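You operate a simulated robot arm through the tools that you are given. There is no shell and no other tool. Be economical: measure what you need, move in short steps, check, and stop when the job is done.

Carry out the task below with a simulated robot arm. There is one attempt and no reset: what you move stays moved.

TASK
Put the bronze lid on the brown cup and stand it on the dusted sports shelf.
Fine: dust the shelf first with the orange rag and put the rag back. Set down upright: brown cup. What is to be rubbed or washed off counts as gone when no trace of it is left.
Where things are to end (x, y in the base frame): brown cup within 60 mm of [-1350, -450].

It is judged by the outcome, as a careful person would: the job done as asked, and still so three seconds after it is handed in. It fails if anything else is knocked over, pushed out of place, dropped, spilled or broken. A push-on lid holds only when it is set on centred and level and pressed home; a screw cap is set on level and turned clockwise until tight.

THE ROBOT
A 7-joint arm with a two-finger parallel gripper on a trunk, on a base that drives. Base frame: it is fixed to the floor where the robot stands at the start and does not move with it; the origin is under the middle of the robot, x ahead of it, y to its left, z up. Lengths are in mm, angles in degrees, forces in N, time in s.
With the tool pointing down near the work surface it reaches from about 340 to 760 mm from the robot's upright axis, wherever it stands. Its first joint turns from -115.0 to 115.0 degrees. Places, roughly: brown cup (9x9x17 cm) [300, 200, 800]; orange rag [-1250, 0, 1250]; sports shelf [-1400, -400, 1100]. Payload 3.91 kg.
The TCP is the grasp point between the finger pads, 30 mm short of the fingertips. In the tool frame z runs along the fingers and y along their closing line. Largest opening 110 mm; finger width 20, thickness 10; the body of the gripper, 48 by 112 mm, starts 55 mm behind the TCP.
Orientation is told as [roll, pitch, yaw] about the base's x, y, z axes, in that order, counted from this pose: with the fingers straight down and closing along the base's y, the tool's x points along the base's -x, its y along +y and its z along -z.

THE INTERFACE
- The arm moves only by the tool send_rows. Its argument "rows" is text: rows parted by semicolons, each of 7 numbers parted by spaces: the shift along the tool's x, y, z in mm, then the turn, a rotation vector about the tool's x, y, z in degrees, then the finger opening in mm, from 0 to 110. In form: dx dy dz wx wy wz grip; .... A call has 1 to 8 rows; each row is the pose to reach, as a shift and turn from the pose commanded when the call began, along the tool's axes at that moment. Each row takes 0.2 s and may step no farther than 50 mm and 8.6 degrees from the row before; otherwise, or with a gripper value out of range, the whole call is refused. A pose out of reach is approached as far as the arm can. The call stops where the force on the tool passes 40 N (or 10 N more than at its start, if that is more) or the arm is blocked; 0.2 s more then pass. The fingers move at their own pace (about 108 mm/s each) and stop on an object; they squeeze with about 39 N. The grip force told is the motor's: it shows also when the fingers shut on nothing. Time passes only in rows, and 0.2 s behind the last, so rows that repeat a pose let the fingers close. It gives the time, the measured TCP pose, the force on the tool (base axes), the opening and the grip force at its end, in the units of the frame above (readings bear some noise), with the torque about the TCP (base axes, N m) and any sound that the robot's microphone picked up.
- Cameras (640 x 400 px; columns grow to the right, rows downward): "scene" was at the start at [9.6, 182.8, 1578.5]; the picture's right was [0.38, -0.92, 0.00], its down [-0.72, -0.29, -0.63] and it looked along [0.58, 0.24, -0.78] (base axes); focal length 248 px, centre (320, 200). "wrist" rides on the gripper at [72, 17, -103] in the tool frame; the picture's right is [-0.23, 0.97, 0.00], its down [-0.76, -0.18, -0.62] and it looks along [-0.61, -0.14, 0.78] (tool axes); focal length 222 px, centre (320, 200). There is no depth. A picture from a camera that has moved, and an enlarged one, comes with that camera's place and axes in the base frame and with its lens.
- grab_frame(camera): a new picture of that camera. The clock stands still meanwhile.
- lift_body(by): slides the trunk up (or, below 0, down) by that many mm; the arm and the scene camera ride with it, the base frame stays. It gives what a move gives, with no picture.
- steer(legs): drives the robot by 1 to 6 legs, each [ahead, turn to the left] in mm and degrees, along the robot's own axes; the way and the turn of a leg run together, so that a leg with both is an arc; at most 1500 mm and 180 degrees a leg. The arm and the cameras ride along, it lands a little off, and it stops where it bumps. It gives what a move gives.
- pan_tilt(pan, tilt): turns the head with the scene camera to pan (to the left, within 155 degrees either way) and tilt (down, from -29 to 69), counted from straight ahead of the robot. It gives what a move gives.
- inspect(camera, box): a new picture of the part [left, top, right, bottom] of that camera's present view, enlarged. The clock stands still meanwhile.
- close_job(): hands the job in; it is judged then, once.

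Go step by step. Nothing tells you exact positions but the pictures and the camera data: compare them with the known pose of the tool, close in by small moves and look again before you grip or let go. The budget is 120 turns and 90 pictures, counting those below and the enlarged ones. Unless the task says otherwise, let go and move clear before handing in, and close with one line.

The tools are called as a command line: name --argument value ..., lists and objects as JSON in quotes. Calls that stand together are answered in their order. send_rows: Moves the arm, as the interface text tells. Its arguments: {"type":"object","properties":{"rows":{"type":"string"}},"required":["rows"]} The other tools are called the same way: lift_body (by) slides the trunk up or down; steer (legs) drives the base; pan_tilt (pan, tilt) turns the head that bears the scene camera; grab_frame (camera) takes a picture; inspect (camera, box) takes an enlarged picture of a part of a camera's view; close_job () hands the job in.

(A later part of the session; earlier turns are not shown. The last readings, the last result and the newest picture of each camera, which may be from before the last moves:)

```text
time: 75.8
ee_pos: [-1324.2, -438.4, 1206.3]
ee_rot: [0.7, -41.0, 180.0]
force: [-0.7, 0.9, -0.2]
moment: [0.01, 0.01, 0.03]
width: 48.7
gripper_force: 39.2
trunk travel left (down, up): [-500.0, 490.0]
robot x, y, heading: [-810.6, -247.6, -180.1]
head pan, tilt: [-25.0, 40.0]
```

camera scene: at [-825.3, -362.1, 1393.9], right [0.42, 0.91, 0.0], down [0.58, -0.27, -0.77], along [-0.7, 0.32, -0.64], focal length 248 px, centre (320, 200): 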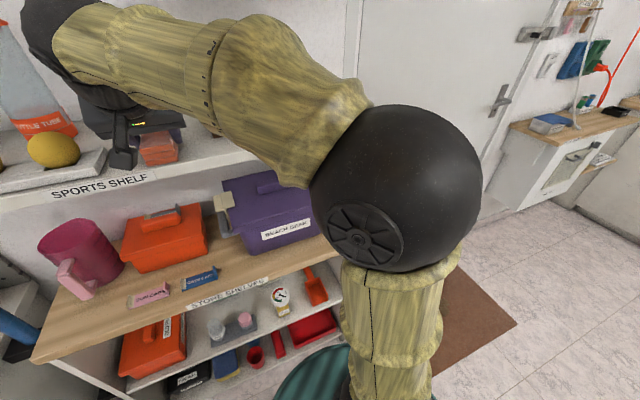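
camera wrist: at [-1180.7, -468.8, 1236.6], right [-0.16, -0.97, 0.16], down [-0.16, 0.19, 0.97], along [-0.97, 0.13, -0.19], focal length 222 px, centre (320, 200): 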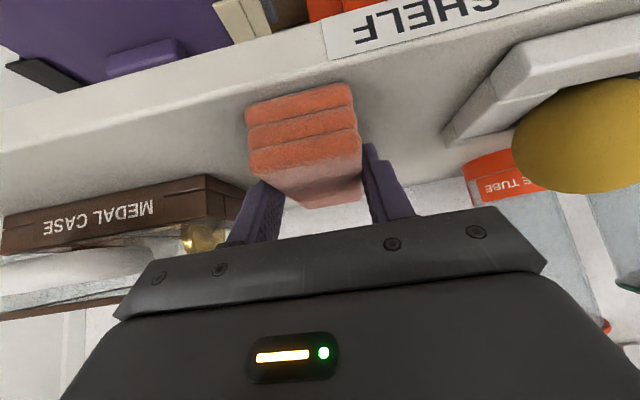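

Contact got light, so I press a bit lower and rub again, then back out to look.

send_rows --rows "1.6 -15 1.9 0 0 0 10; 1.6 -25 1.9 0 0 0 10; 1.6 -5 1.9 0 0 0 10; 1.6 15 1.9 0 0 0 10; 1.6 35 1.9 0 0 0 10; 1.6 48 1.9 0 0 0 10; 1.6 30 1.9 0 0 0 10; 1.6 12 1.9 0 0 0 10"

send_rows --rows "15 0 -13 0 0 0 10; 15 20 -13 0 0 0 10; 15 35 -13 0 0 0 10; 15 15 -13 0 0 0 10; 15 -5 -13 0 0 0 10; 15 -25 -13 0 0 0 10; 15 -40 -13 0 0 0 10; 15 0 -13 0 0 0 10"

send_rows --rows "15 0 -13 0 0 0 10; 15 20 -13 0 0 0 10; 15 35 -13 0 0 0 10; 15 15 -13 0 0 0 10; 15 -5 -13 0 0 0 10; 15 -25 -13 0 0 0 10; 15 -40 -13 0 0 0 10; 15 0 -13 0 0 0 10"

send_rows --rows "-20 0 -22 0 0 0 10; -27 0 -60 0 0 0 10; -20 0 -100 0 0 0 10; 10 -10 -135 0 0 0 10"

grab_frame --camera "wrist"

```text
time: 77.7
ee_pos: [-1322.4, -451.2, 1205.5]
ee_rot: [0.8, -41.1, -179.9]
force: [-0.7, -6.7, 18.0]
moment: [0.07, -0.17, -0.02]
width: 48.8
gripper_force: 39.5
trunk travel left (down, up): [-500.0, 490.0]
robot x, y, heading: [-807.7, -248.1, -180.2]
head pan, tilt: [-25.0, 40.0]
```

```text
time: 79.5
ee_pos: [-1305.2, -448.3, 1205.2]
ee_rot: [0.7, -41.1, 179.6]
force: [-4.4, 0.1, 13.9]
moment: [0.26, 0.34, -0.27]
width: 48.8
gripper_force: 39.3
trunk travel left (down, up): [-500.0, 490.0]
robot x, y, heading: [-807.0, -247.0, -179.9]
head pan, tilt: [-25.0, 40.0]
```

```text
time: 81.2
ee_pos: [-1284.8, -447.3, 1205.6]
ee_rot: [0.7, -41.2, 179.9]
force: [-4.9, 1.4, 16.8]
moment: [0.3, 0.2, -0.2]
width: 49.0
gripper_force: 38.8
trunk travel left (down, up): [-500.0, 490.0]
robot x, y, heading: [-809.2, -247.9, -179.8]
head pan, tilt: [-25.0, 40.0]
```

```text
time: 82.2
ee_pos: [-1187.9, -438.7, 1299.7]
ee_rot: [0.8, -41.0, 179.9]
force: [0.7, -0.1, 0.9]
moment: [0.03, -0.01, 0.01]
width: 48.9
gripper_force: 38.5
trunk travel left (down, up): [-500.0, 490.0]
robot x, y, heading: [-811.1, -249.1, -180.1]
head pan, tilt: [-25.0, 40.0]
```

```text
54 pictures are left
camera wrist: at [-1064.0, -454.0, 1329.6], right [-0.16, -0.97, 0.16], down [-0.17, 0.19, 0.97], along [-0.97, 0.13, -0.19], focal length 222 px, centre (320, 200)
```

wrist: 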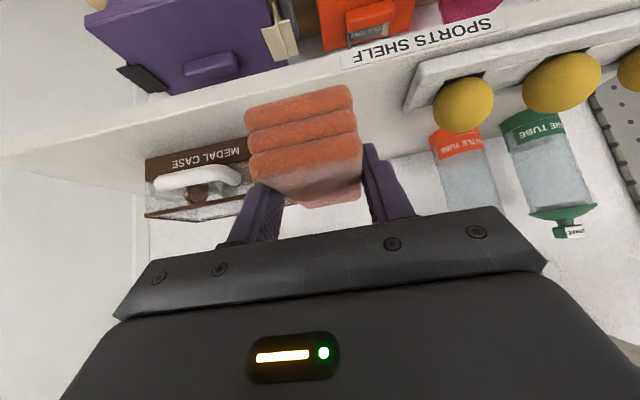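

I carry the rag back toward its side so the dust spot comes in view.

send_rows --rows "0 -48 0 0 0 0 10; 0 -96 0 0 0 0 10; 0 -144 0 0 0 0 10; 0 -192 0 0 0 0 10; 0 -240 0 0 0 0 10; 0 -288 0 0 0 0 10; 0 -336 0 0 0 0 10; 0 -349 0 0 0 0 10"

pan_tilt --pan 10 --tilt 30

grab_frame --camera "scene"

```text
time: 84.0
ee_pos: [-1192.0, -89.0, 1296.2]
ee_rot: [0.8, -41.2, 180.0]
force: [-0.2, 0.4, -0.2]
moment: [0.0, 0.01, 0.02]
width: 48.9
gripper_force: 38.7
trunk travel left (down, up): [-500.0, 490.0]
robot x, y, heading: [-810.2, -248.6, -179.9]
head pan, tilt: [-25.0, 40.0]
```

```text
time: 85.1
ee_pos: [-1192.3, -89.6, 1296.9]
ee_rot: [0.7, -41.0, 180.0]
force: [-0.4, 0.7, -0.3]
moment: [0.01, 0.02, 0.01]
width: 48.8
gripper_force: 39.3
trunk travel left (down, up): [-500.0, 490.0]
robot x, y, heading: [-807.4, -250.3, -180.0]
head pan, tilt: [10.0, 30.0]
```

```text
53 pictures are left
camera scene: at [-838.5, -414.1, 1409.1], right [-0.17, 0.98, 0.0], down [0.49, 0.09, -0.87], along [-0.85, -0.15, -0.5], focal length 248 px, centre (320, 200)
```

scene: 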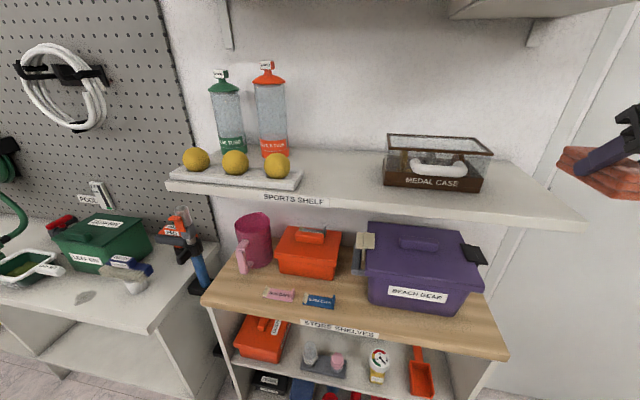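

inspect --camera "scene" --box '[280, 140, 400, 215]'

```text
5.33 times, centred on (340, 178) of scene
camera zoom: at [-838.5, -414.1, 1409.1], right [-0.17, 0.98, 0.0], down [0.49, 0.09, -0.87], along [-0.85, -0.15, -0.5], focal length 1321 px, centre (213, 320)
```

zoom: 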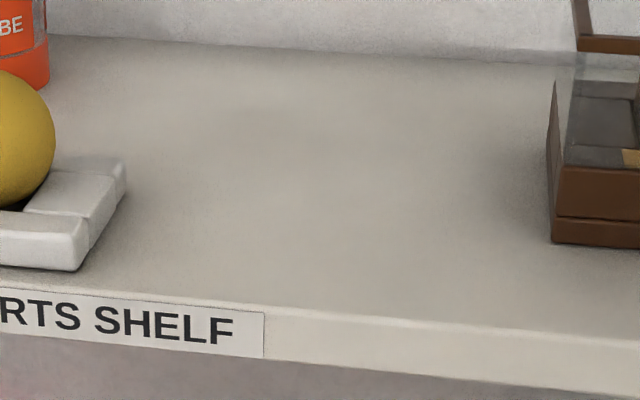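

inspect --camera "scene" --box '[302, 150, 372, 194]'

```text
9.09 times, centred on (337, 172) of scene
camera zoom: at [-838.5, -414.1, 1409.1], right [-0.17, 0.98, 0.0], down [0.49, 0.09, -0.87], along [-0.85, -0.15, -0.5], focal length 2251 px, centre (166, 454)
```

zoom: 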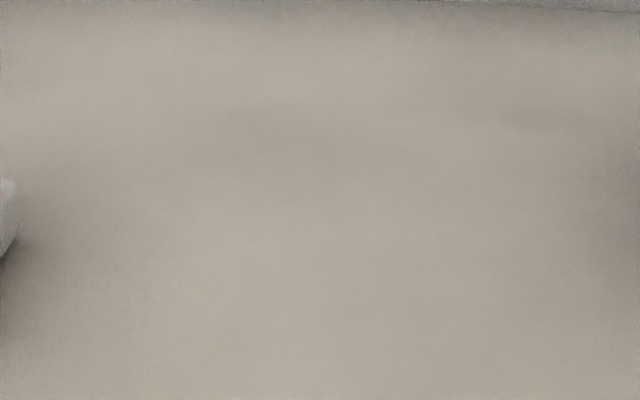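

The dust is gone. I set the rag back where it lay.

send_rows --rows "-17 0 40 0 0 0 10; -35 0 80 0 0 0 10; -52 0 121 0 0 0 10; -45 0 129 0 0 0 10; -38 0 137 0 0 0 10; -32 0 144 0 0 0 10; -32 0 144 0 0 0 10"

```text
time: 86.7
ee_pos: [-1310.8, -92.0, 1206.6]
ee_rot: [0.6, -41.0, 180.0]
force: [-0.6, 0.1, -0.4]
moment: [0.01, -0.01, -0.01]
width: 48.8
gripper_force: 39.1
trunk travel left (down, up): [-500.0, 490.0]
robot x, y, heading: [-807.7, -246.3, -180.2]
head pan, tilt: [10.0, 30.0]
```

send_rows --rows "0.7 -1 0.8 0 0 0 10; 1.3 -2 1.5 0 0 0 10; 1.3 -2 1.5 0 0 0 10"

grab_frame --camera "wrist"

```text
time: 87.5
ee_pos: [-1310.8, -88.0, 1206.4]
ee_rot: [0.6, -41.0, 180.1]
force: [0.6, 0.5, -0.9]
moment: [0.01, 0.03, 0.0]
width: 48.9
gripper_force: 38.9
trunk travel left (down, up): [-500.0, 490.0]
robot x, y, heading: [-807.4, -244.7, -179.8]
head pan, tilt: [10.0, 30.0]
```

```text
50 pictures are left
camera wrist: at [-1186.4, -104.7, 1236.4], right [-0.16, -0.97, 0.16], down [-0.17, 0.19, 0.97], along [-0.97, 0.13, -0.19], focal length 222 px, centre (320, 200)
```

wrist: 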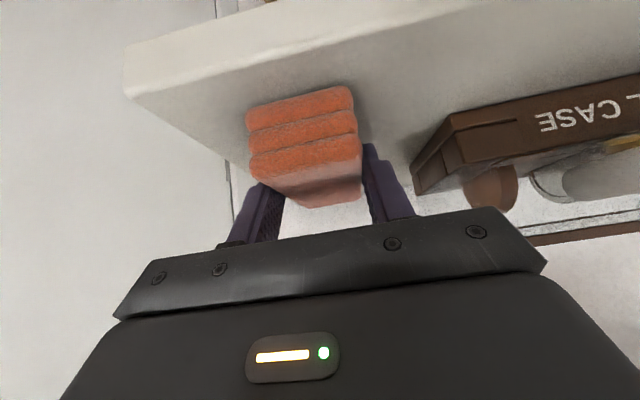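

send_rows --rows "0.7 0 0.8 0 0 0 10; 1.4 0 1.6 0 0 0 10; 1.4 0 1.6 0 0 0 10"

```text
time: 88.3
ee_pos: [-1310.8, -89.8, 1205.5]
ee_rot: [0.7, -41.1, 180.0]
force: [-1.3, 0.6, 7.2]
moment: [0.18, 0.1, 0.03]
width: 48.8
gripper_force: 39.1
trunk travel left (down, up): [-500.0, 490.0]
robot x, y, heading: [-805.7, -246.3, -179.9]
head pan, tilt: [10.0, 30.0]
```

Contact made. I open and withdraw up and back.

send_rows --rows "0 0 0 0 0 0 70; 0 0 0 0 0 0 80; -20 0 -22 0 0 0 85; -38 0 -45 0 0 0 85; -10 0 -72 0 0 0 85; 20 0 -97 0 0 0 85; 40 0 -115 0 0 0 85"

grab_frame --camera "wrist"

```text
time: 89.9
ee_pos: [-1203.9, -88.4, 1264.4]
ee_rot: [0.7, -40.9, 180.0]
force: [-0.2, -0.2, 0.1]
moment: [-0.03, 0.0, 0.01]
width: 85.0
gripper_force: 0.0
trunk travel left (down, up): [-500.0, 490.0]
robot x, y, heading: [-808.9, -245.7, -179.8]
head pan, tilt: [10.0, 30.0]
```

```text
49 pictures are left
camera wrist: at [-1080.1, -103.5, 1295.0], right [-0.16, -0.97, 0.16], down [-0.17, 0.19, 0.97], along [-0.97, 0.13, -0.19], focal length 222 px, centre (320, 200)
```

wrist: 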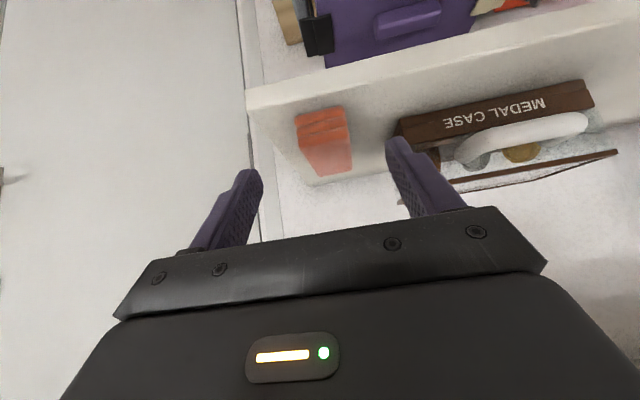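

The rag lies back in its place. I back off, turn round and return to the table, with the tool made vertical again.

steer --legs '[[-370, 0], [0, 180]]'

lift_body --by 200

send_rows --rows "0 0 0 0 7 0 85; 0 0 0 0 14 0 85; 0 0 0 0 21 0 85; 0 0 0 0 28 0 85; 0 0 0 0 35 0 85; 0 0 0 0 41 0 85; 0 0 0 0 41 0 85"

pan_tilt --pan 25 --tilt 35

grab_frame --camera "scene"

```text
time: 99.6
ee_pos: [-41.0, -406.2, 1265.6]
ee_rot: [0.7, -41.0, -0.2]
force: [-0.1, -0.4, 0.5]
moment: [0.01, -0.01, -0.03]
width: 84.7
gripper_force: 0.2
trunk travel left (down, up): [-500.0, 490.0]
robot x, y, heading: [-437.8, -251.6, -0.3]
head pan, tilt: [10.0, 30.0]
```

```text
time: 101.7
ee_pos: [-40.7, -407.1, 1464.7]
ee_rot: [0.8, -41.0, -0.2]
force: [0.1, -0.5, 0.2]
moment: [0.02, 0.01, -0.01]
width: 84.9
gripper_force: 0.0
trunk travel left (down, up): [-700.0, 290.0]
robot x, y, heading: [-436.6, -245.7, -0.3]
head pan, tilt: [10.0, 30.0]
```

```text
time: 103.3
ee_pos: [-46.0, -404.7, 1452.6]
ee_rot: [0.5, 0.0, 0.1]
force: [0.1, -0.6, -0.1]
moment: [0.04, -0.05, -0.02]
width: 84.9
gripper_force: 0.0
out of reach, approached as far as the arm can: row 6, 7
trunk travel left (down, up): [-700.0, 290.0]
robot x, y, heading: [-439.3, -248.6, -0.1]
head pan, tilt: [10.0, 30.0]
```

```text
time: 104.1
ee_pos: [-45.9, -404.4, 1452.0]
ee_rot: [0.4, -0.1, 0.1]
force: [0.8, 0.2, 0.0]
moment: [-0.01, 0.01, 0.01]
width: 85.0
gripper_force: 0.1
trunk travel left (down, up): [-700.0, 290.0]
robot x, y, heading: [-434.9, -246.8, -0.3]
head pan, tilt: [25.0, 35.0]
```

```text
48 pictures are left
camera scene: at [-418.4, -56.3, 1601.3], right [0.42, -0.91, 0.0], down [-0.52, -0.24, -0.82], along [0.74, 0.34, -0.57], focal length 248 px, centre (320, 200)
```

scene: 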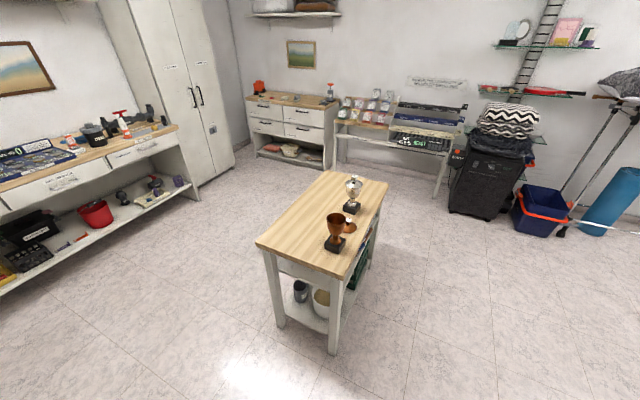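

The table's front edge is at x≈200. I drive to about (-130,150) facing it.

steer --legs '[[0, 52.5], [500, 0], [0, -52.5]]'

pan_tilt --pan 10 --tilt 52

grab_frame --camera "scene"

grab_frame --camera "wrist"

```text
time: 111.7
ee_pos: [257.1, -9.4, 1454.0]
ee_rot: [0.4, -0.1, 0.3]
force: [-0.7, 0.4, 0.3]
moment: [-0.01, 0.05, -0.03]
width: 84.9
gripper_force: 0.1
trunk travel left (down, up): [-700.0, 290.0]
robot x, y, heading: [-133.6, 145.6, 0.0]
head pan, tilt: [25.0, 35.0]
```

```text
time: 112.5
ee_pos: [257.4, -9.5, 1453.2]
ee_rot: [0.5, -0.1, 0.4]
force: [0.0, 0.3, -0.5]
moment: [0.0, 0.05, -0.01]
width: 85.2
gripper_force: 0.1
trunk travel left (down, up): [-700.0, 290.0]
robot x, y, heading: [-134.2, 144.5, 0.1]
head pan, tilt: [10.0, 52.0]
```

```text
47 pictures are left
camera scene: at [-120.8, 314.3, 1577.0], right [0.17, -0.98, 0.0], down [-0.78, -0.14, -0.62], along [0.61, 0.11, -0.79], focal length 248 px, centre (320, 200)
```

scene: 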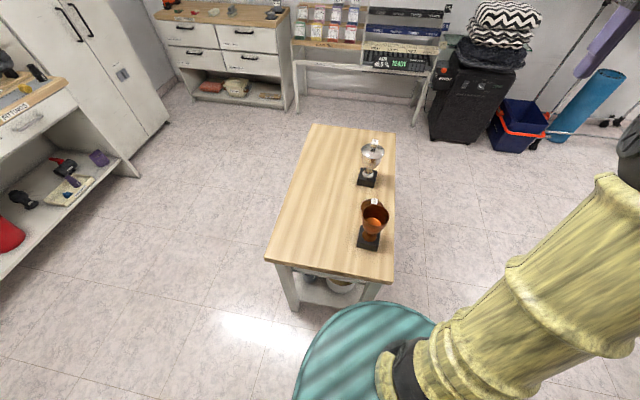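

```text
46 pictures are left
camera wrist: at [186.2, 6.8, 1555.7], right [0.22, 0.98, 0.01], down [0.76, -0.18, 0.62], along [0.61, -0.13, -0.78], focal length 222 px, centre (320, 200)
```

wrist: 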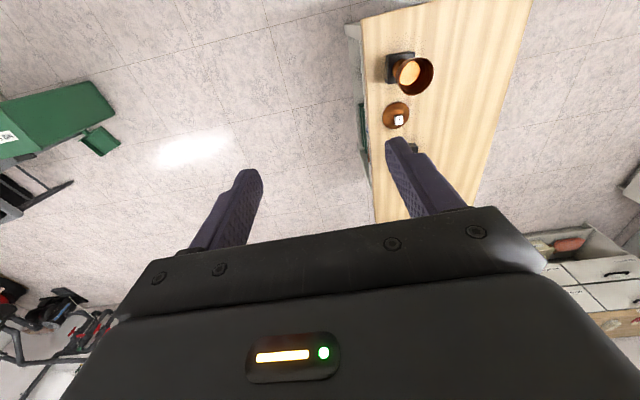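

send_rows --rows "-22 24 35 0 0 0 85; -44 48 70 0 0 0 85; -66 72 105 0 0 0 85; -88 96 140 0 0 0 85; -110 120 175 0 0 0 85; -132 144 210 0 0 0 70; -154 168 245 0 0 0 60; -176 192 280 0 0 0 60"

grab_frame --camera "wrist"

inspect --camera "scene" --box '[320, 120, 420, 260]'

```text
time: 114.3
ee_pos: [433.9, 186.7, 1173.7]
ee_rot: [0.5, -0.1, 0.4]
force: [0.3, -0.3, -0.5]
moment: [-0.03, 0.0, -0.02]
width: 60.0
gripper_force: 0.1
trunk travel left (down, up): [-700.0, 290.0]
robot x, y, heading: [-131.7, 147.7, -0.0]
head pan, tilt: [10.0, 52.0]
```

```text
45 pictures are left
camera wrist: at [363.1, 202.3, 1276.3], right [0.22, 0.98, 0.01], down [0.76, -0.18, 0.62], along [0.61, -0.13, -0.78], focal length 222 px, centre (320, 200)
```

wrist: 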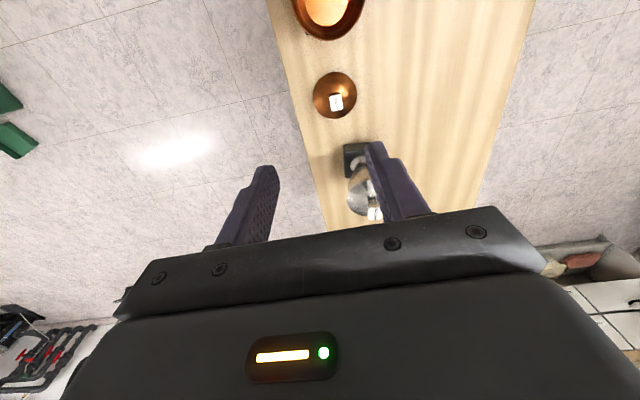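

```text
2.86 times, centred on (370, 190) of scene
camera zoom: at [-119.5, 314.9, 1576.8], right [0.17, -0.98, 0.0], down [-0.78, -0.14, -0.61], along [0.61, 0.11, -0.79], focal length 708 px, centre (177, 229)
```

zoom: 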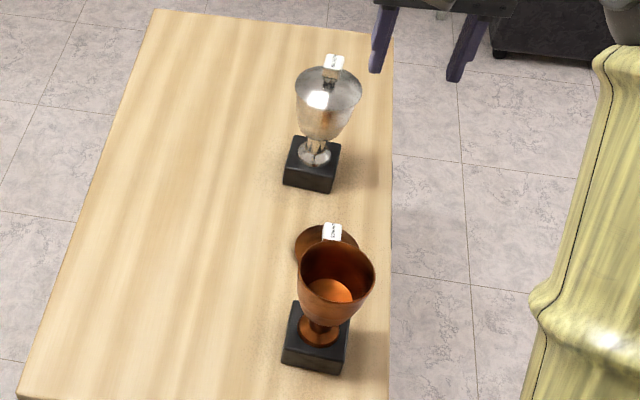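

Lid is near (485,208), cup axis near (338,221). I'll turn the gripper 90° so its camera stalk points to the free left side, away from the cup.

send_rows --rows "-7 3 0 0 0 8 60; -14 6 0 0 0 16 60; -21 9 0 0 0 24 60; -28 12 0 0 0 32 60; -35 15 0 0 0 40 60; -42 18 0 0 0 48 60; -49 21 0 0 0 56 60; -51 21 0 0 0 64 60"

send_rows --rows "0 0 40 0 0 8 60; 0 0 80 0 0 16 60; 0 0 120 0 0 24 60; 0 0 160 0 0 26 60; 0 0 190 0 0 26 60"

grab_frame --camera "wrist"

grab_frame --camera "scene"

```text
time: 116.1
ee_pos: [483.9, 208.5, 1174.8]
ee_rot: [0.4, 0.4, -63.8]
force: [0.2, -0.2, 0.9]
moment: [0.04, 0.04, 0.02]
width: 59.9
gripper_force: 0.0
trunk travel left (down, up): [-700.0, 290.0]
robot x, y, heading: [-136.5, 147.7, -0.1]
head pan, tilt: [10.0, 52.0]
```

```text
time: 117.3
ee_pos: [484.3, 208.6, 984.8]
ee_rot: [0.1, 0.5, -89.7]
force: [-0.9, -0.2, 0.5]
moment: [-0.04, 0.01, -0.01]
width: 60.0
gripper_force: 0.0
trunk travel left (down, up): [-700.0, 290.0]
robot x, y, heading: [-130.7, 148.0, 0.1]
head pan, tilt: [10.0, 52.0]
```

```text
43 pictures are left
camera wrist: at [502.3, 280.8, 1088.8], right [0.98, -0.22, 0.0], down [-0.17, -0.77, 0.62], along [-0.14, -0.6, -0.79], focal length 222 px, centre (320, 200)
```

wrist: 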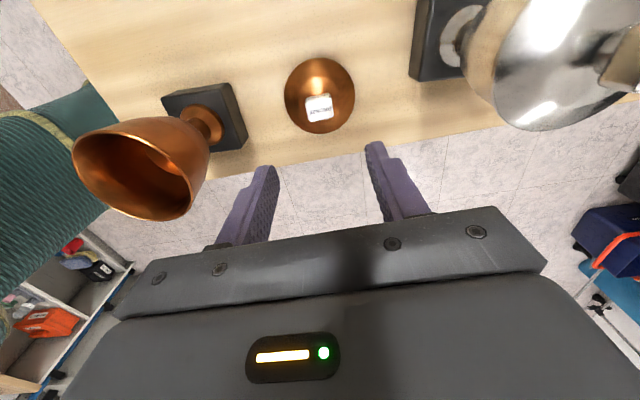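

```text
42 pictures are left
camera scene: at [-120.3, 314.3, 1576.9], right [0.17, -0.98, 0.0], down [-0.78, -0.14, -0.62], along [0.61, 0.11, -0.79], focal length 248 px, centre (320, 200)
```

scene: 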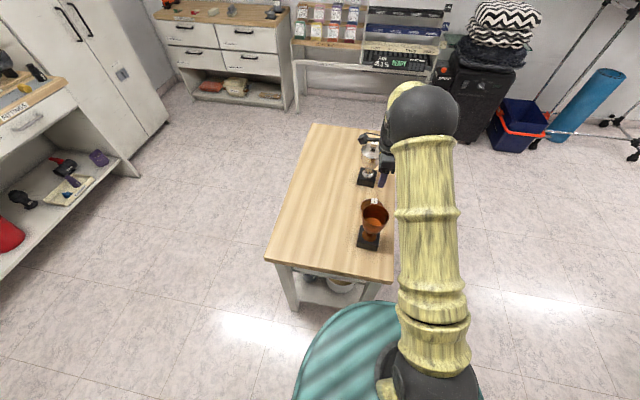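

TCP is right over the knob. I descend partway and look closely.

send_rows --rows "0 0 30 0 0 0 60; 0 1 60 0 0 0 60; 0 1 90 0 0 0 60; 0 1 90 0 0 0 60"

inspect --camera "wrist" --box '[220, 60, 420, 220]'

inspect --camera "scene" --box '[340, 130, 410, 260]'

```text
time: 118.3
ee_pos: [484.6, 208.8, 894.6]
ee_rot: [0.0, 0.5, -89.6]
force: [0.1, -0.3, 0.1]
moment: [-0.03, -0.02, -0.02]
width: 59.9
gripper_force: 0.0
trunk travel left (down, up): [-700.0, 290.0]
robot x, y, heading: [-133.1, 145.2, -0.2]
head pan, tilt: [10.0, 52.0]
```

```text
2.50 times, centred on (320, 140) of wrist
camera zoom: at [502.6, 281.2, 998.6], right [0.98, -0.22, 0.0], down [-0.17, -0.77, 0.62], along [-0.14, -0.6, -0.79], focal length 555 px, centre (320, 350)
```

zoom: 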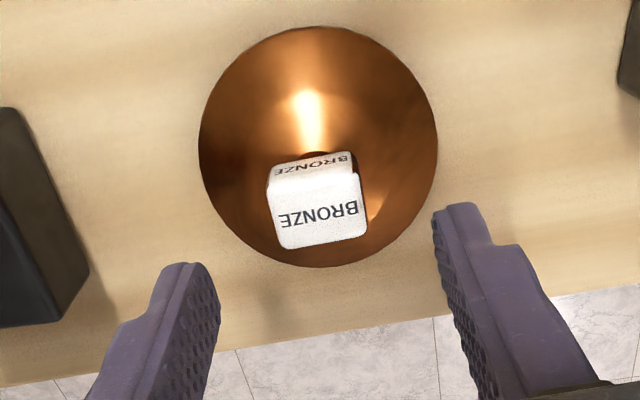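

```text
3.08 times, centred on (375, 195) of scene
camera zoom: at [-120.8, 314.3, 1576.9], right [0.17, -0.98, 0.0], down [-0.78, -0.14, -0.62], along [0.61, 0.11, -0.79], focal length 762 px, centre (151, 215)
```

zoom: 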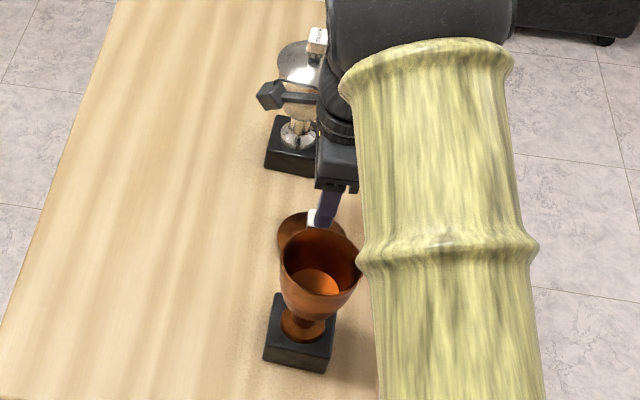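

Knob is a small block about 26 mm wide with its top near z 839. I descend to straddle it and close.

send_rows --rows "0 1 15 0 0 0 60; 0 1 30 0 0 0 60; 0 1 43 0 0 0 60; 0 1 43 0 0 0 60"

inspect --camera "wrist" --box '[220, 80, 420, 240]'

```text
time: 119.3
ee_pos: [485.9, 210.9, 852.4]
ee_rot: [0.1, 0.5, -89.6]
force: [0.3, -0.2, -0.9]
moment: [-0.03, 0.0, 0.04]
width: 60.3
gripper_force: 0.0
trunk travel left (down, up): [-700.0, 290.0]
robot x, y, heading: [-132.9, 150.0, -0.3]
head pan, tilt: [10.0, 52.0]
```

```text
2.50 times, centred on (320, 160) of wrist
camera zoom: at [503.9, 282.1, 955.6], right [0.98, -0.22, 0.0], down [-0.17, -0.77, 0.62], along [-0.14, -0.6, -0.79], focal length 555 px, centre (320, 300)
```

zoom: 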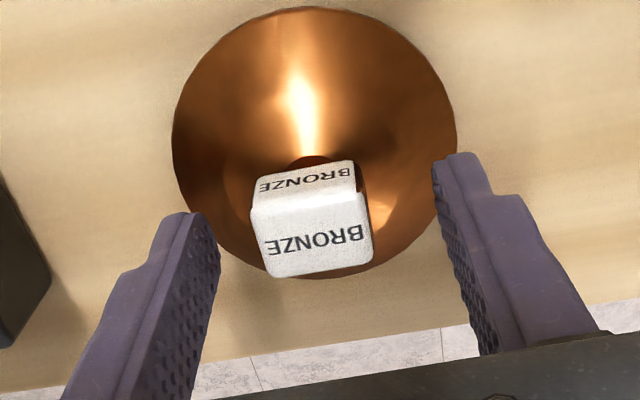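

send_rows --rows "0 0 0 0 0 0 40; 0 0 0 0 0 0 30; 0 0 0 0 0 0 15; 0 0 0 0 0 0 10; 0 0 0 0 0 0 10"

send_rows --rows "0 0 -15 0 0 0 10; 0 0 -30 0 0 0 10; 0 0 -30 0 0 0 10"

grab_frame --camera "wrist"

```text
time: 120.5
ee_pos: [486.3, 210.7, 852.8]
ee_rot: [0.0, 0.6, -89.6]
force: [-0.4, 0.9, -0.4]
moment: [0.0, 0.01, -0.03]
width: 28.9
gripper_force: 38.8
trunk travel left (down, up): [-700.0, 290.0]
robot x, y, heading: [-133.9, 146.8, -0.0]
head pan, tilt: [10.0, 52.0]
```

```text
time: 121.3
ee_pos: [485.8, 210.3, 881.6]
ee_rot: [0.1, 0.4, -89.6]
force: [-0.2, 0.7, -0.2]
moment: [-0.01, 0.01, -0.01]
width: 29.0
gripper_force: 39.3
trunk travel left (down, up): [-700.0, 290.0]
robot x, y, heading: [-134.2, 151.3, 0.0]
head pan, tilt: [10.0, 52.0]
```

```text
38 pictures are left
camera wrist: at [503.9, 281.9, 985.6], right [0.98, -0.22, 0.0], down [-0.17, -0.77, 0.62], along [-0.14, -0.6, -0.79], focal length 222 px, centre (320, 200)
```

wrist: 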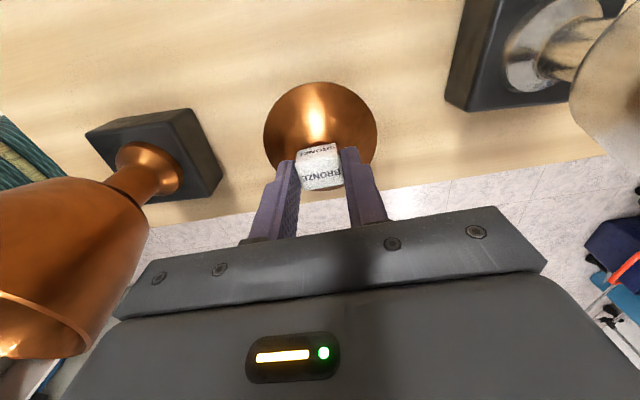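

Lid is held. I lift it high and move toward the cup, stopping short to measure the cup.

send_rows --rows "0 0 -45 0 0 0 10; 0 0 -90 0 0 0 10; 0 0 -135 0 0 0 10; 0 0 -180 0 0 0 10; 0 -30 -215 0 0 0 10; 0 -70 -215 0 0 0 10; 0 -70 -215 0 0 0 10"

grab_frame --camera "wrist"

inspect --camera "scene" --box '[320, 130, 430, 260]'

```text
time: 122.9
ee_pos: [416.0, 209.6, 1098.5]
ee_rot: [0.1, 0.5, -89.6]
force: [-0.3, 0.8, -0.9]
moment: [0.0, 0.03, 0.03]
width: 28.8
gripper_force: 38.9
trunk travel left (down, up): [-700.0, 290.0]
robot x, y, heading: [-131.0, 145.6, 0.0]
head pan, tilt: [10.0, 52.0]
```

```text
37 pictures are left
camera wrist: at [433.4, 280.8, 1200.9], right [0.98, -0.22, 0.0], down [-0.17, -0.77, 0.62], along [-0.14, -0.6, -0.79], focal length 222 px, centre (320, 200)
```

wrist: 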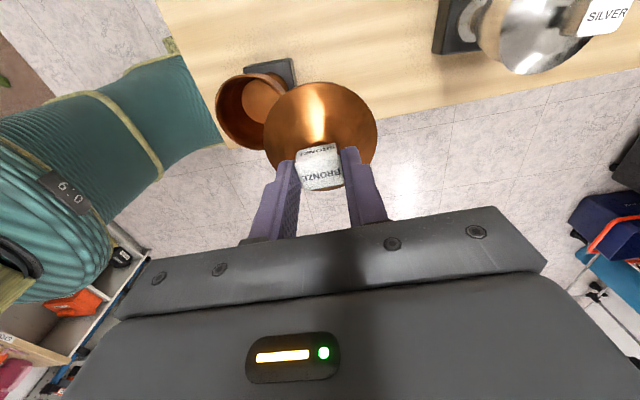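

```text
3.08 times, centred on (375, 195) of scene
camera zoom: at [-120.3, 314.3, 1576.9], right [0.17, -0.98, 0.0], down [-0.78, -0.14, -0.62], along [0.61, 0.11, -0.79], focal length 762 px, centre (151, 215)
```

zoom: 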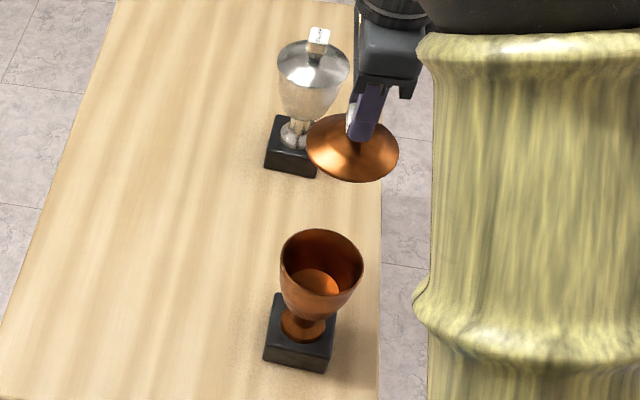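

Cup axis is about (341.5, 219.5), rim about z 935. I move the lid above it with ~30 mm gap and check from both cameras.

send_rows --rows "4 -30 0 0 0 0 10; 8 -60 0 0 0 0 10; 10 -74.5 20 0 0 0 10; 10 -74.5 40 0 0 0 10; 10 -74.5 60 0 0 0 10; 10 -74.5 60 0 0 0 10"

grab_frame --camera "wrist"

inspect --camera "scene" --box '[330, 170, 420, 260]'

```text
time: 124.3
ee_pos: [340.5, 218.7, 1036.9]
ee_rot: [0.1, 0.5, -89.6]
force: [0.5, -0.3, -0.6]
moment: [0.02, 0.04, -0.02]
width: 28.8
gripper_force: 39.1
trunk travel left (down, up): [-700.0, 290.0]
robot x, y, heading: [-135.5, 145.8, -0.2]
head pan, tilt: [10.0, 52.0]
```

```text
35 pictures are left
camera wrist: at [358.6, 289.7, 1140.2], right [0.98, -0.22, 0.0], down [-0.17, -0.77, 0.62], along [-0.14, -0.6, -0.79], focal length 222 px, centre (320, 200)
```

wrist: 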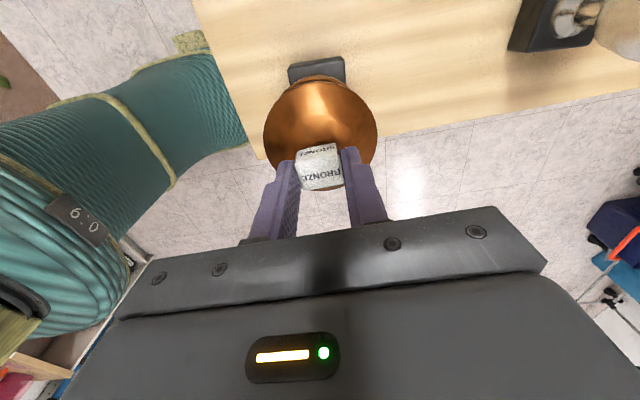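

```text
4.44 times, centred on (375, 215) of scene
camera zoom: at [-120.9, 314.3, 1576.9], right [0.17, -0.98, 0.0], down [-0.78, -0.14, -0.62], along [0.61, 0.11, -0.79], focal length 1100 px, centre (76, 133)
```

zoom: 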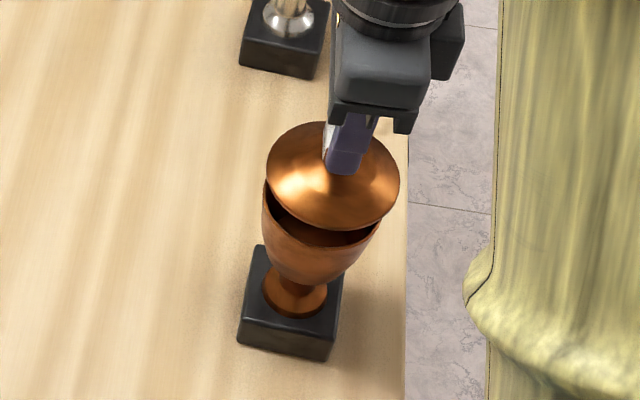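

I want a cleaner measurement of the cup's x, so I shift the lid sideways by 65 mm to see the rim unobstructed in the wrist view.

send_rows --rows "0 0 -20 0 0 0 10; -35 0 -30 0 0 0 10; -68 0 -30 0 0 0 10; -68 0 -30 0 0 0 10; -68 0 -30 0 0 0 10"

inspect --camera "wrist" --box '[230, 0, 410, 180]'

```text
time: 125.5
ee_pos: [341.7, 149.8, 1065.9]
ee_rot: [0.1, 0.4, -89.6]
force: [-0.7, 0.1, 0.0]
moment: [0.02, -0.02, -0.02]
width: 28.6
gripper_force: 38.6
trunk travel left (down, up): [-700.0, 290.0]
robot x, y, heading: [-135.5, 146.5, -0.1]
head pan, tilt: [10.0, 52.0]
```

```text
2.22 times, centred on (320, 90) of wrist
camera zoom: at [359.1, 220.8, 1170.3], right [0.98, -0.22, 0.0], down [-0.17, -0.77, 0.62], along [-0.14, -0.6, -0.79], focal length 494 px, centre (320, 444)
```

zoom: 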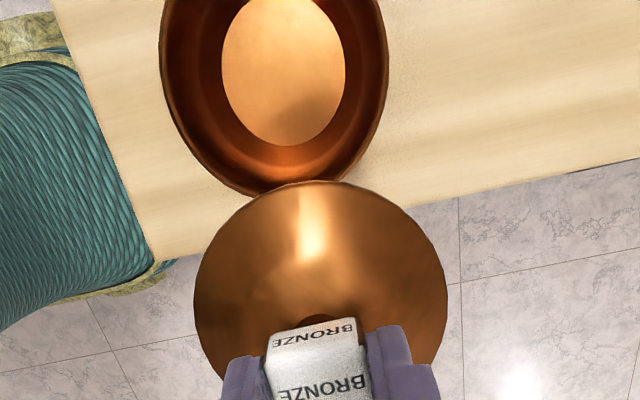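

Relative to the lid the cup axis needs TCP at about (339, 219.7). I go there with a small gap and check in the scene view.

send_rows --rows "35 -1.5 0 0 0 0 10; 70 -2.7 0 0 0 0 10; 70 -2.7 25 0 0 0 10; 70 -2.7 49 0 0 0 10; 70 -2.7 49 0 0 0 10; 70 -2.7 49 0 0 0 10"

inspect --camera "scene" --box '[345, 180, 405, 250]'

```text
time: 126.9
ee_pos: [339.1, 220.0, 1018.3]
ee_rot: [0.1, 0.6, -89.7]
force: [-0.7, -0.2, -0.8]
moment: [0.0, 0.0, 0.03]
width: 28.7
gripper_force: 39.3
trunk travel left (down, up): [-700.0, 290.0]
robot x, y, heading: [-133.6, 146.2, 0.1]
head pan, tilt: [10.0, 52.0]
```

```text
5.71 times, centred on (375, 215) of scene
camera zoom: at [-120.7, 314.3, 1576.9], right [0.17, -0.98, 0.0], down [-0.78, -0.14, -0.62], along [0.61, 0.11, -0.79], focal length 1415 px, centre (6, 114)
```

zoom: 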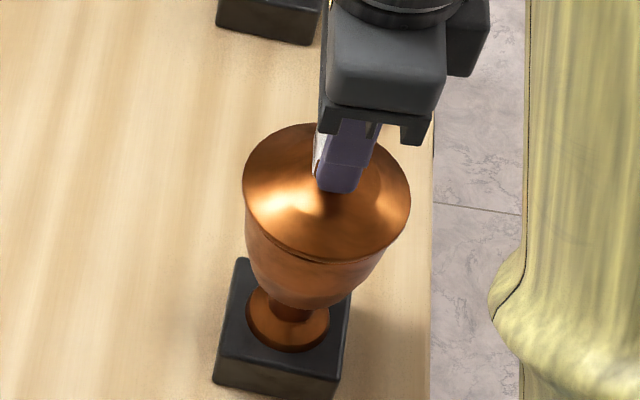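

inspect --camera "scene" --box '[360, 198, 390, 230]'

```text
12.50 times, centred on (375, 214) of scene
camera zoom: at [-120.7, 314.3, 1576.9], right [0.17, -0.98, 0.0], down [-0.78, -0.14, -0.62], along [0.61, 0.11, -0.79], focal length 3095 px, centre (-368, 25)
```

zoom: 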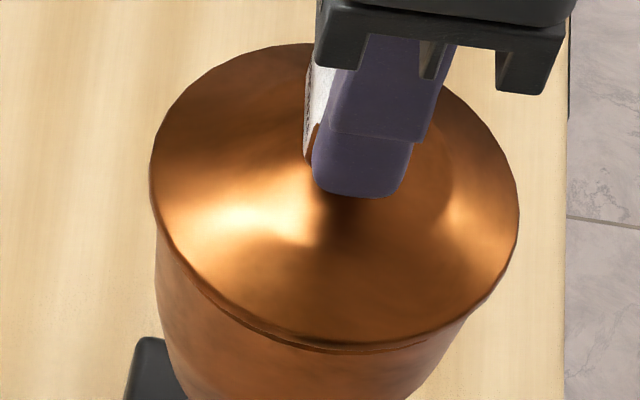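

Lid and rim look concentric. I lower it gently until contact and press.

send_rows --rows "0 0 3 0 0 0 10; 0 0 6 0 0 0 10; 0 0 8 0 0 0 10; 0 0 10 0 0 0 10; 0 0 12 0 0 0 10; 0 0 12 0 0 0 10"

```text
time: 128.4
ee_pos: [340.7, 219.8, 1010.7]
ee_rot: [0.6, 0.6, -89.6]
force: [-3.2, -1.7, 17.1]
moment: [0.04, 0.72, 0.04]
width: 29.0
gripper_force: 39.2
trunk travel left (down, up): [-700.0, 290.0]
robot x, y, heading: [-135.2, 146.3, 0.1]
head pan, tilt: [10.0, 52.0]
heard: snap
stopped in row 6: the force on the tool passed its limit (the readings are from after the stop); the commanded pose is now the measured one
```

A snap was heard: the lid is home. I open and rise.

send_rows --rows "0 0 0 0 0 0 40; 0 0 0 0 0 0 60; 0 0 -20 0 0 0 60; 0 0 -60 0 0 0 60; 0 0 -100 0 0 0 60; 0 0 -130 0 0 0 60"

inspect --camera "scene" --box '[335, 170, 415, 260]'

grab_frame --camera "wrist"

```text
time: 129.8
ee_pos: [339.3, 218.7, 1139.0]
ee_rot: [0.6, 0.6, -89.7]
force: [-0.6, -0.2, 0.6]
moment: [0.01, 0.0, -0.02]
width: 60.0
gripper_force: 0.1
trunk travel left (down, up): [-700.0, 290.0]
robot x, y, heading: [-135.7, 148.7, 0.2]
head pan, tilt: [10.0, 52.0]
```

```text
4.44 times, centred on (375, 215) of scene
camera zoom: at [-121.2, 314.2, 1576.9], right [0.17, -0.98, 0.0], down [-0.78, -0.14, -0.62], along [0.61, 0.11, -0.79], focal length 1100 px, centre (76, 133)
```

zoom: 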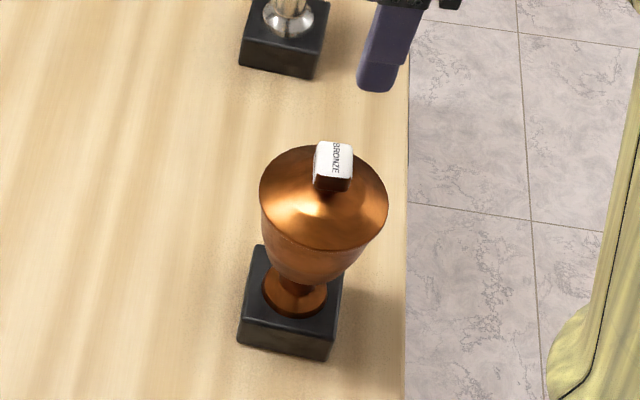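

```text
29 pictures are left
camera wrist: at [356.2, 290.3, 1242.1], right [0.98, -0.22, 0.01], down [-0.18, -0.77, 0.61], along [-0.13, -0.6, -0.79], focal length 222 px, centre (320, 200)
```

wrist: 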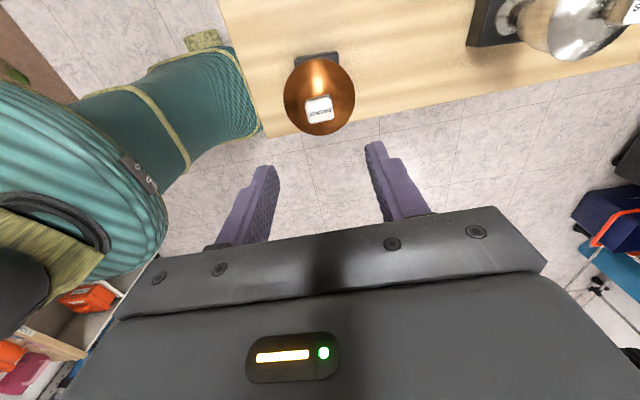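

Lid sits flush. Next I turn the gripper back to yaw 0, reverse the base, and set up a tilted side grasp of the bowl under the lid.

send_rows --rows "0 0 -10 0 0 -8 60; 0 0 -20 0 0 -16 60; 0 0 -20 0 0 -24 60; 0 0 -20 0 0 -32 60; 0 0 -20 0 0 -40 60; 0 0 -20 0 0 -48 60; 0 0 -20 0 0 -56 60; 0 0 -20 0 0 -64 60"

send_rows --rows "0 0 0 0 0 -8 100; 0 0 0 0 0 -16 100; 0 0 0 0 0 -24 100; 0 0 0 0 0 -26 110; 0 0 0 0 0 -26 110"

steer --legs '[[-230, 0]]'

send_rows --rows "-10 0 -10 0 -8 0 110; -20 0 -20 0 -16 0 110; -30 0 -30 0 -24 0 110; -40 0 -40 0 -32 0 110; -50 0 -60 0 -40 0 110; -60 0 -80 0 -48 0 110; -70 0 -100 0 -54 0 110; -70 0 -100 0 -54 0 110"

```text
time: 131.6
ee_pos: [339.2, 217.7, 1158.6]
ee_rot: [0.8, -0.3, -25.5]
force: [-1.0, 0.2, 0.2]
moment: [0.0, -0.01, -0.01]
width: 60.1
gripper_force: 0.1
trunk travel left (down, up): [-700.0, 290.0]
robot x, y, heading: [-134.7, 148.6, 0.1]
head pan, tilt: [10.0, 52.0]
```

```text
time: 132.8
ee_pos: [338.4, 218.4, 1157.4]
ee_rot: [0.5, -0.6, 0.4]
force: [0.5, 0.2, -0.8]
moment: [0.0, 0.03, -0.03]
width: 110.2
gripper_force: 0.1
trunk travel left (down, up): [-700.0, 290.0]
robot x, y, heading: [-131.4, 145.6, 0.3]
head pan, tilt: [10.0, 52.0]
```

```text
time: 134.6
ee_pos: [108.8, 218.1, 1159.3]
ee_rot: [0.5, -0.6, 0.3]
force: [-1.5, -0.6, 0.7]
moment: [-0.03, 0.0, -0.01]
width: 109.9
gripper_force: 0.0
trunk travel left (down, up): [-700.0, 290.0]
robot x, y, heading: [-366.3, 144.6, 0.1]
head pan, tilt: [10.0, 52.0]
```

```text
time: 136.4
ee_pos: [179.1, 216.6, 1259.5]
ee_rot: [1.0, -54.6, -0.7]
force: [0.1, -0.8, 0.2]
moment: [-0.03, 0.0, -0.03]
width: 110.0
gripper_force: 0.0
trunk travel left (down, up): [-700.0, 290.0]
robot x, y, heading: [-362.5, 146.1, -0.2]
head pan, tilt: [10.0, 52.0]
```

This tilted posture (55°) works here; lowering the trunk by 350 puts the TCP at bowl height in front of the table.

lift_body --by -350

steer --legs '[[60, 0]]'

grab_frame --camera "scene"

grab_frame --camera "wrist"

```text
time: 139.8
ee_pos: [178.7, 217.2, 908.7]
ee_rot: [0.9, -54.6, -0.5]
force: [0.0, 0.2, 0.3]
moment: [0.01, 0.0, 0.0]
width: 110.0
gripper_force: 0.0
trunk travel left (down, up): [-350.0, 640.0]
robot x, y, heading: [-363.6, 148.3, -0.3]
head pan, tilt: [10.0, 52.0]
```

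```text
time: 140.8
ee_pos: [239.1, 216.3, 908.4]
ee_rot: [0.9, -54.7, -0.5]
force: [0.1, 0.4, 1.0]
moment: [-0.03, -0.02, 0.01]
width: 109.9
gripper_force: 0.0
trunk travel left (down, up): [-350.0, 640.0]
robot x, y, heading: [-299.6, 148.7, -0.4]
head pan, tilt: [10.0, 52.0]
```

```text
28 pictures are left
camera scene: at [-289.9, 314.4, 1226.9], right [0.17, -0.99, 0.0], down [-0.78, -0.13, -0.62], along [0.61, 0.1, -0.79], focal length 248 px, centre (320, 200)
```

scene: 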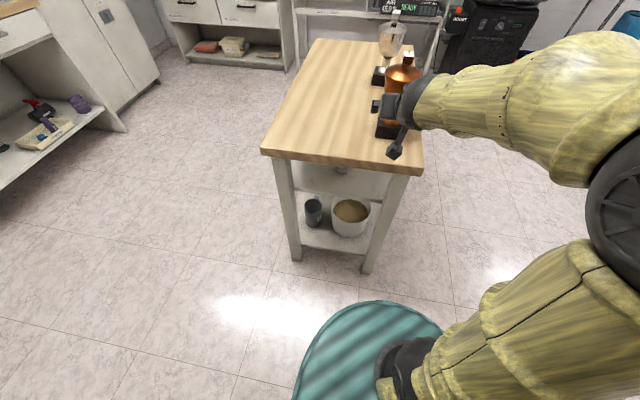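

```text
27 pictures are left
camera wrist: at [114.4, 233.3, 909.4], right [0.13, 0.97, 0.19], down [-0.07, -0.19, 0.98], along [0.99, -0.14, 0.04], focal length 222 px, centre (320, 200)
```

wrist: 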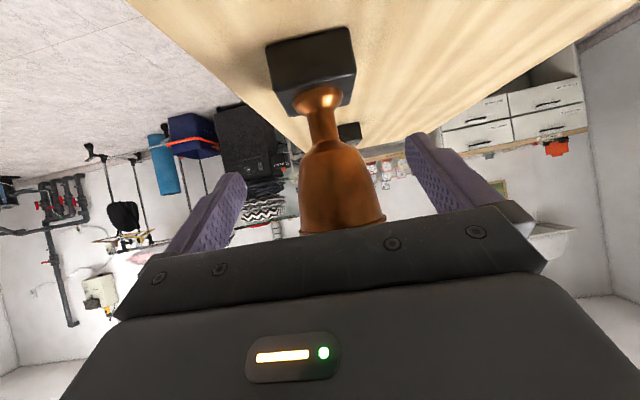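

The cup stands centred between the fingers. I advance along x to straddle the bowl.

send_rows --rows "-13 1 19 0 0 0 110; -27 2 38 0 0 0 110; -41 3 57 0 0 0 110; -54 4 77 0 0 0 110; -54 4 77 0 0 0 110"

grab_frame --camera "wrist"

inspect --camera "scene" --box '[360, 20, 450, 130]'

```text
time: 141.9
ee_pos: [333.1, 221.9, 909.8]
ee_rot: [1.0, -54.6, -0.5]
force: [0.4, 0.8, 1.4]
moment: [0.0, 0.01, 0.0]
width: 109.7
gripper_force: 0.1
trunk travel left (down, up): [-350.0, 640.0]
robot x, y, heading: [-304.3, 148.8, -0.1]
head pan, tilt: [10.0, 52.0]
```

```text
26 pictures are left
camera wrist: at [208.5, 238.1, 909.2], right [0.13, 0.97, 0.19], down [-0.07, -0.19, 0.98], along [0.99, -0.14, 0.04], focal length 222 px, centre (320, 200)
```

wrist: 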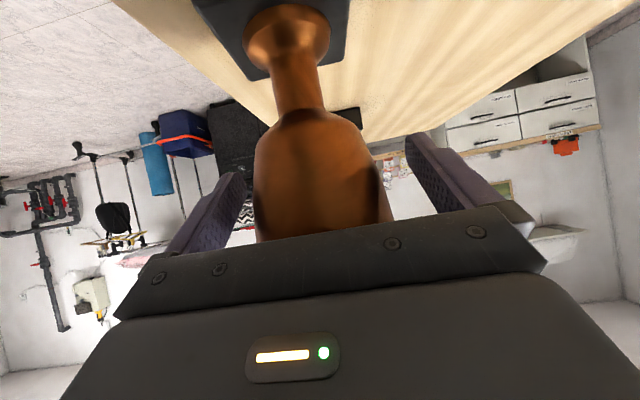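

```text
3.64 times, centred on (405, 75) of scene
camera zoom: at [-290.0, 314.3, 1226.9], right [0.17, -0.99, 0.0], down [-0.78, -0.13, -0.62], along [0.61, 0.11, -0.79], focal length 900 px, centre (11, 654)
```

zoom: 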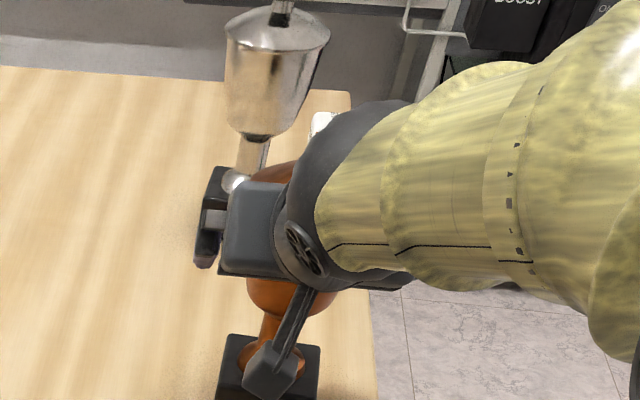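

Centred. I close on the bowl gently.

send_rows --rows "0 0 0 0 0 0 95; 0 0 0 0 0 0 88; 0 0 0 0 0 0 80; 0 0 0 0 0 0 70; 0 0 0 0 0 0 60; 0 0 0 0 0 0 60"

```text
time: 143.3
ee_pos: [331.9, 221.1, 908.7]
ee_rot: [1.0, -54.7, -0.6]
force: [0.6, -3.7, 2.1]
moment: [-0.13, -0.03, -0.01]
width: 87.7
gripper_force: 38.9
trunk travel left (down, up): [-350.0, 640.0]
robot x, y, heading: [-300.9, 151.4, -0.1]
head pan, tilt: [10.0, 52.0]
```

Held at 87.7 mm. I lift slightly and look.

send_rows --rows "-8 0 -6 0 0 0 60; -16 0 -12 0 0 0 60; -25 0 -17 0 0 0 60; -33 0 -23 0 0 0 60; -33 0 -23 0 0 0 60"

grab_frame --camera "wrist"

inspect --camera "scene" --box '[360, 20, 450, 130]'

```text
time: 144.6
ee_pos: [333.5, 220.8, 948.2]
ee_rot: [0.9, -54.4, -0.5]
force: [-0.4, 1.2, -7.7]
moment: [0.0, 0.04, 0.0]
width: 88.0
gripper_force: 39.3
trunk travel left (down, up): [-350.0, 640.0]
robot x, y, heading: [-304.6, 146.4, -0.2]
head pan, tilt: [10.0, 52.0]
```

```text
24 pictures are left
camera wrist: at [209.4, 237.3, 948.8], right [0.13, 0.97, 0.19], down [-0.06, -0.19, 0.98], along [0.99, -0.14, 0.04], focal length 222 px, centre (320, 200)
```

wrist: 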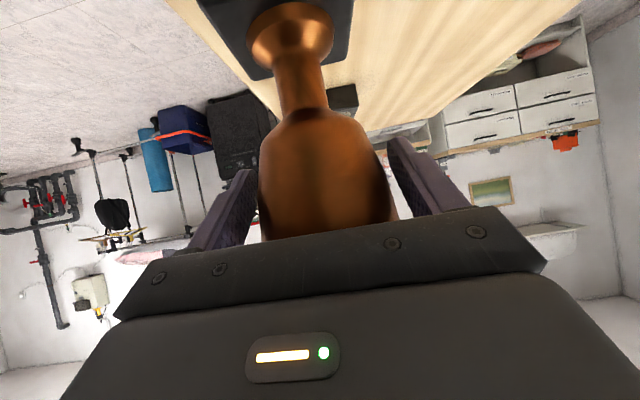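

```text
3.64 times, centred on (405, 75) of scene
camera zoom: at [-289.3, 314.4, 1226.9], right [0.17, -0.99, 0.0], down [-0.78, -0.13, -0.62], along [0.61, 0.1, -0.79], focal length 900 px, centre (11, 654)
```

zoom: 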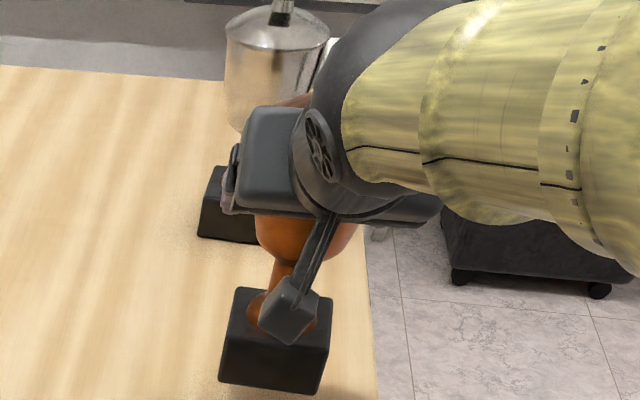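

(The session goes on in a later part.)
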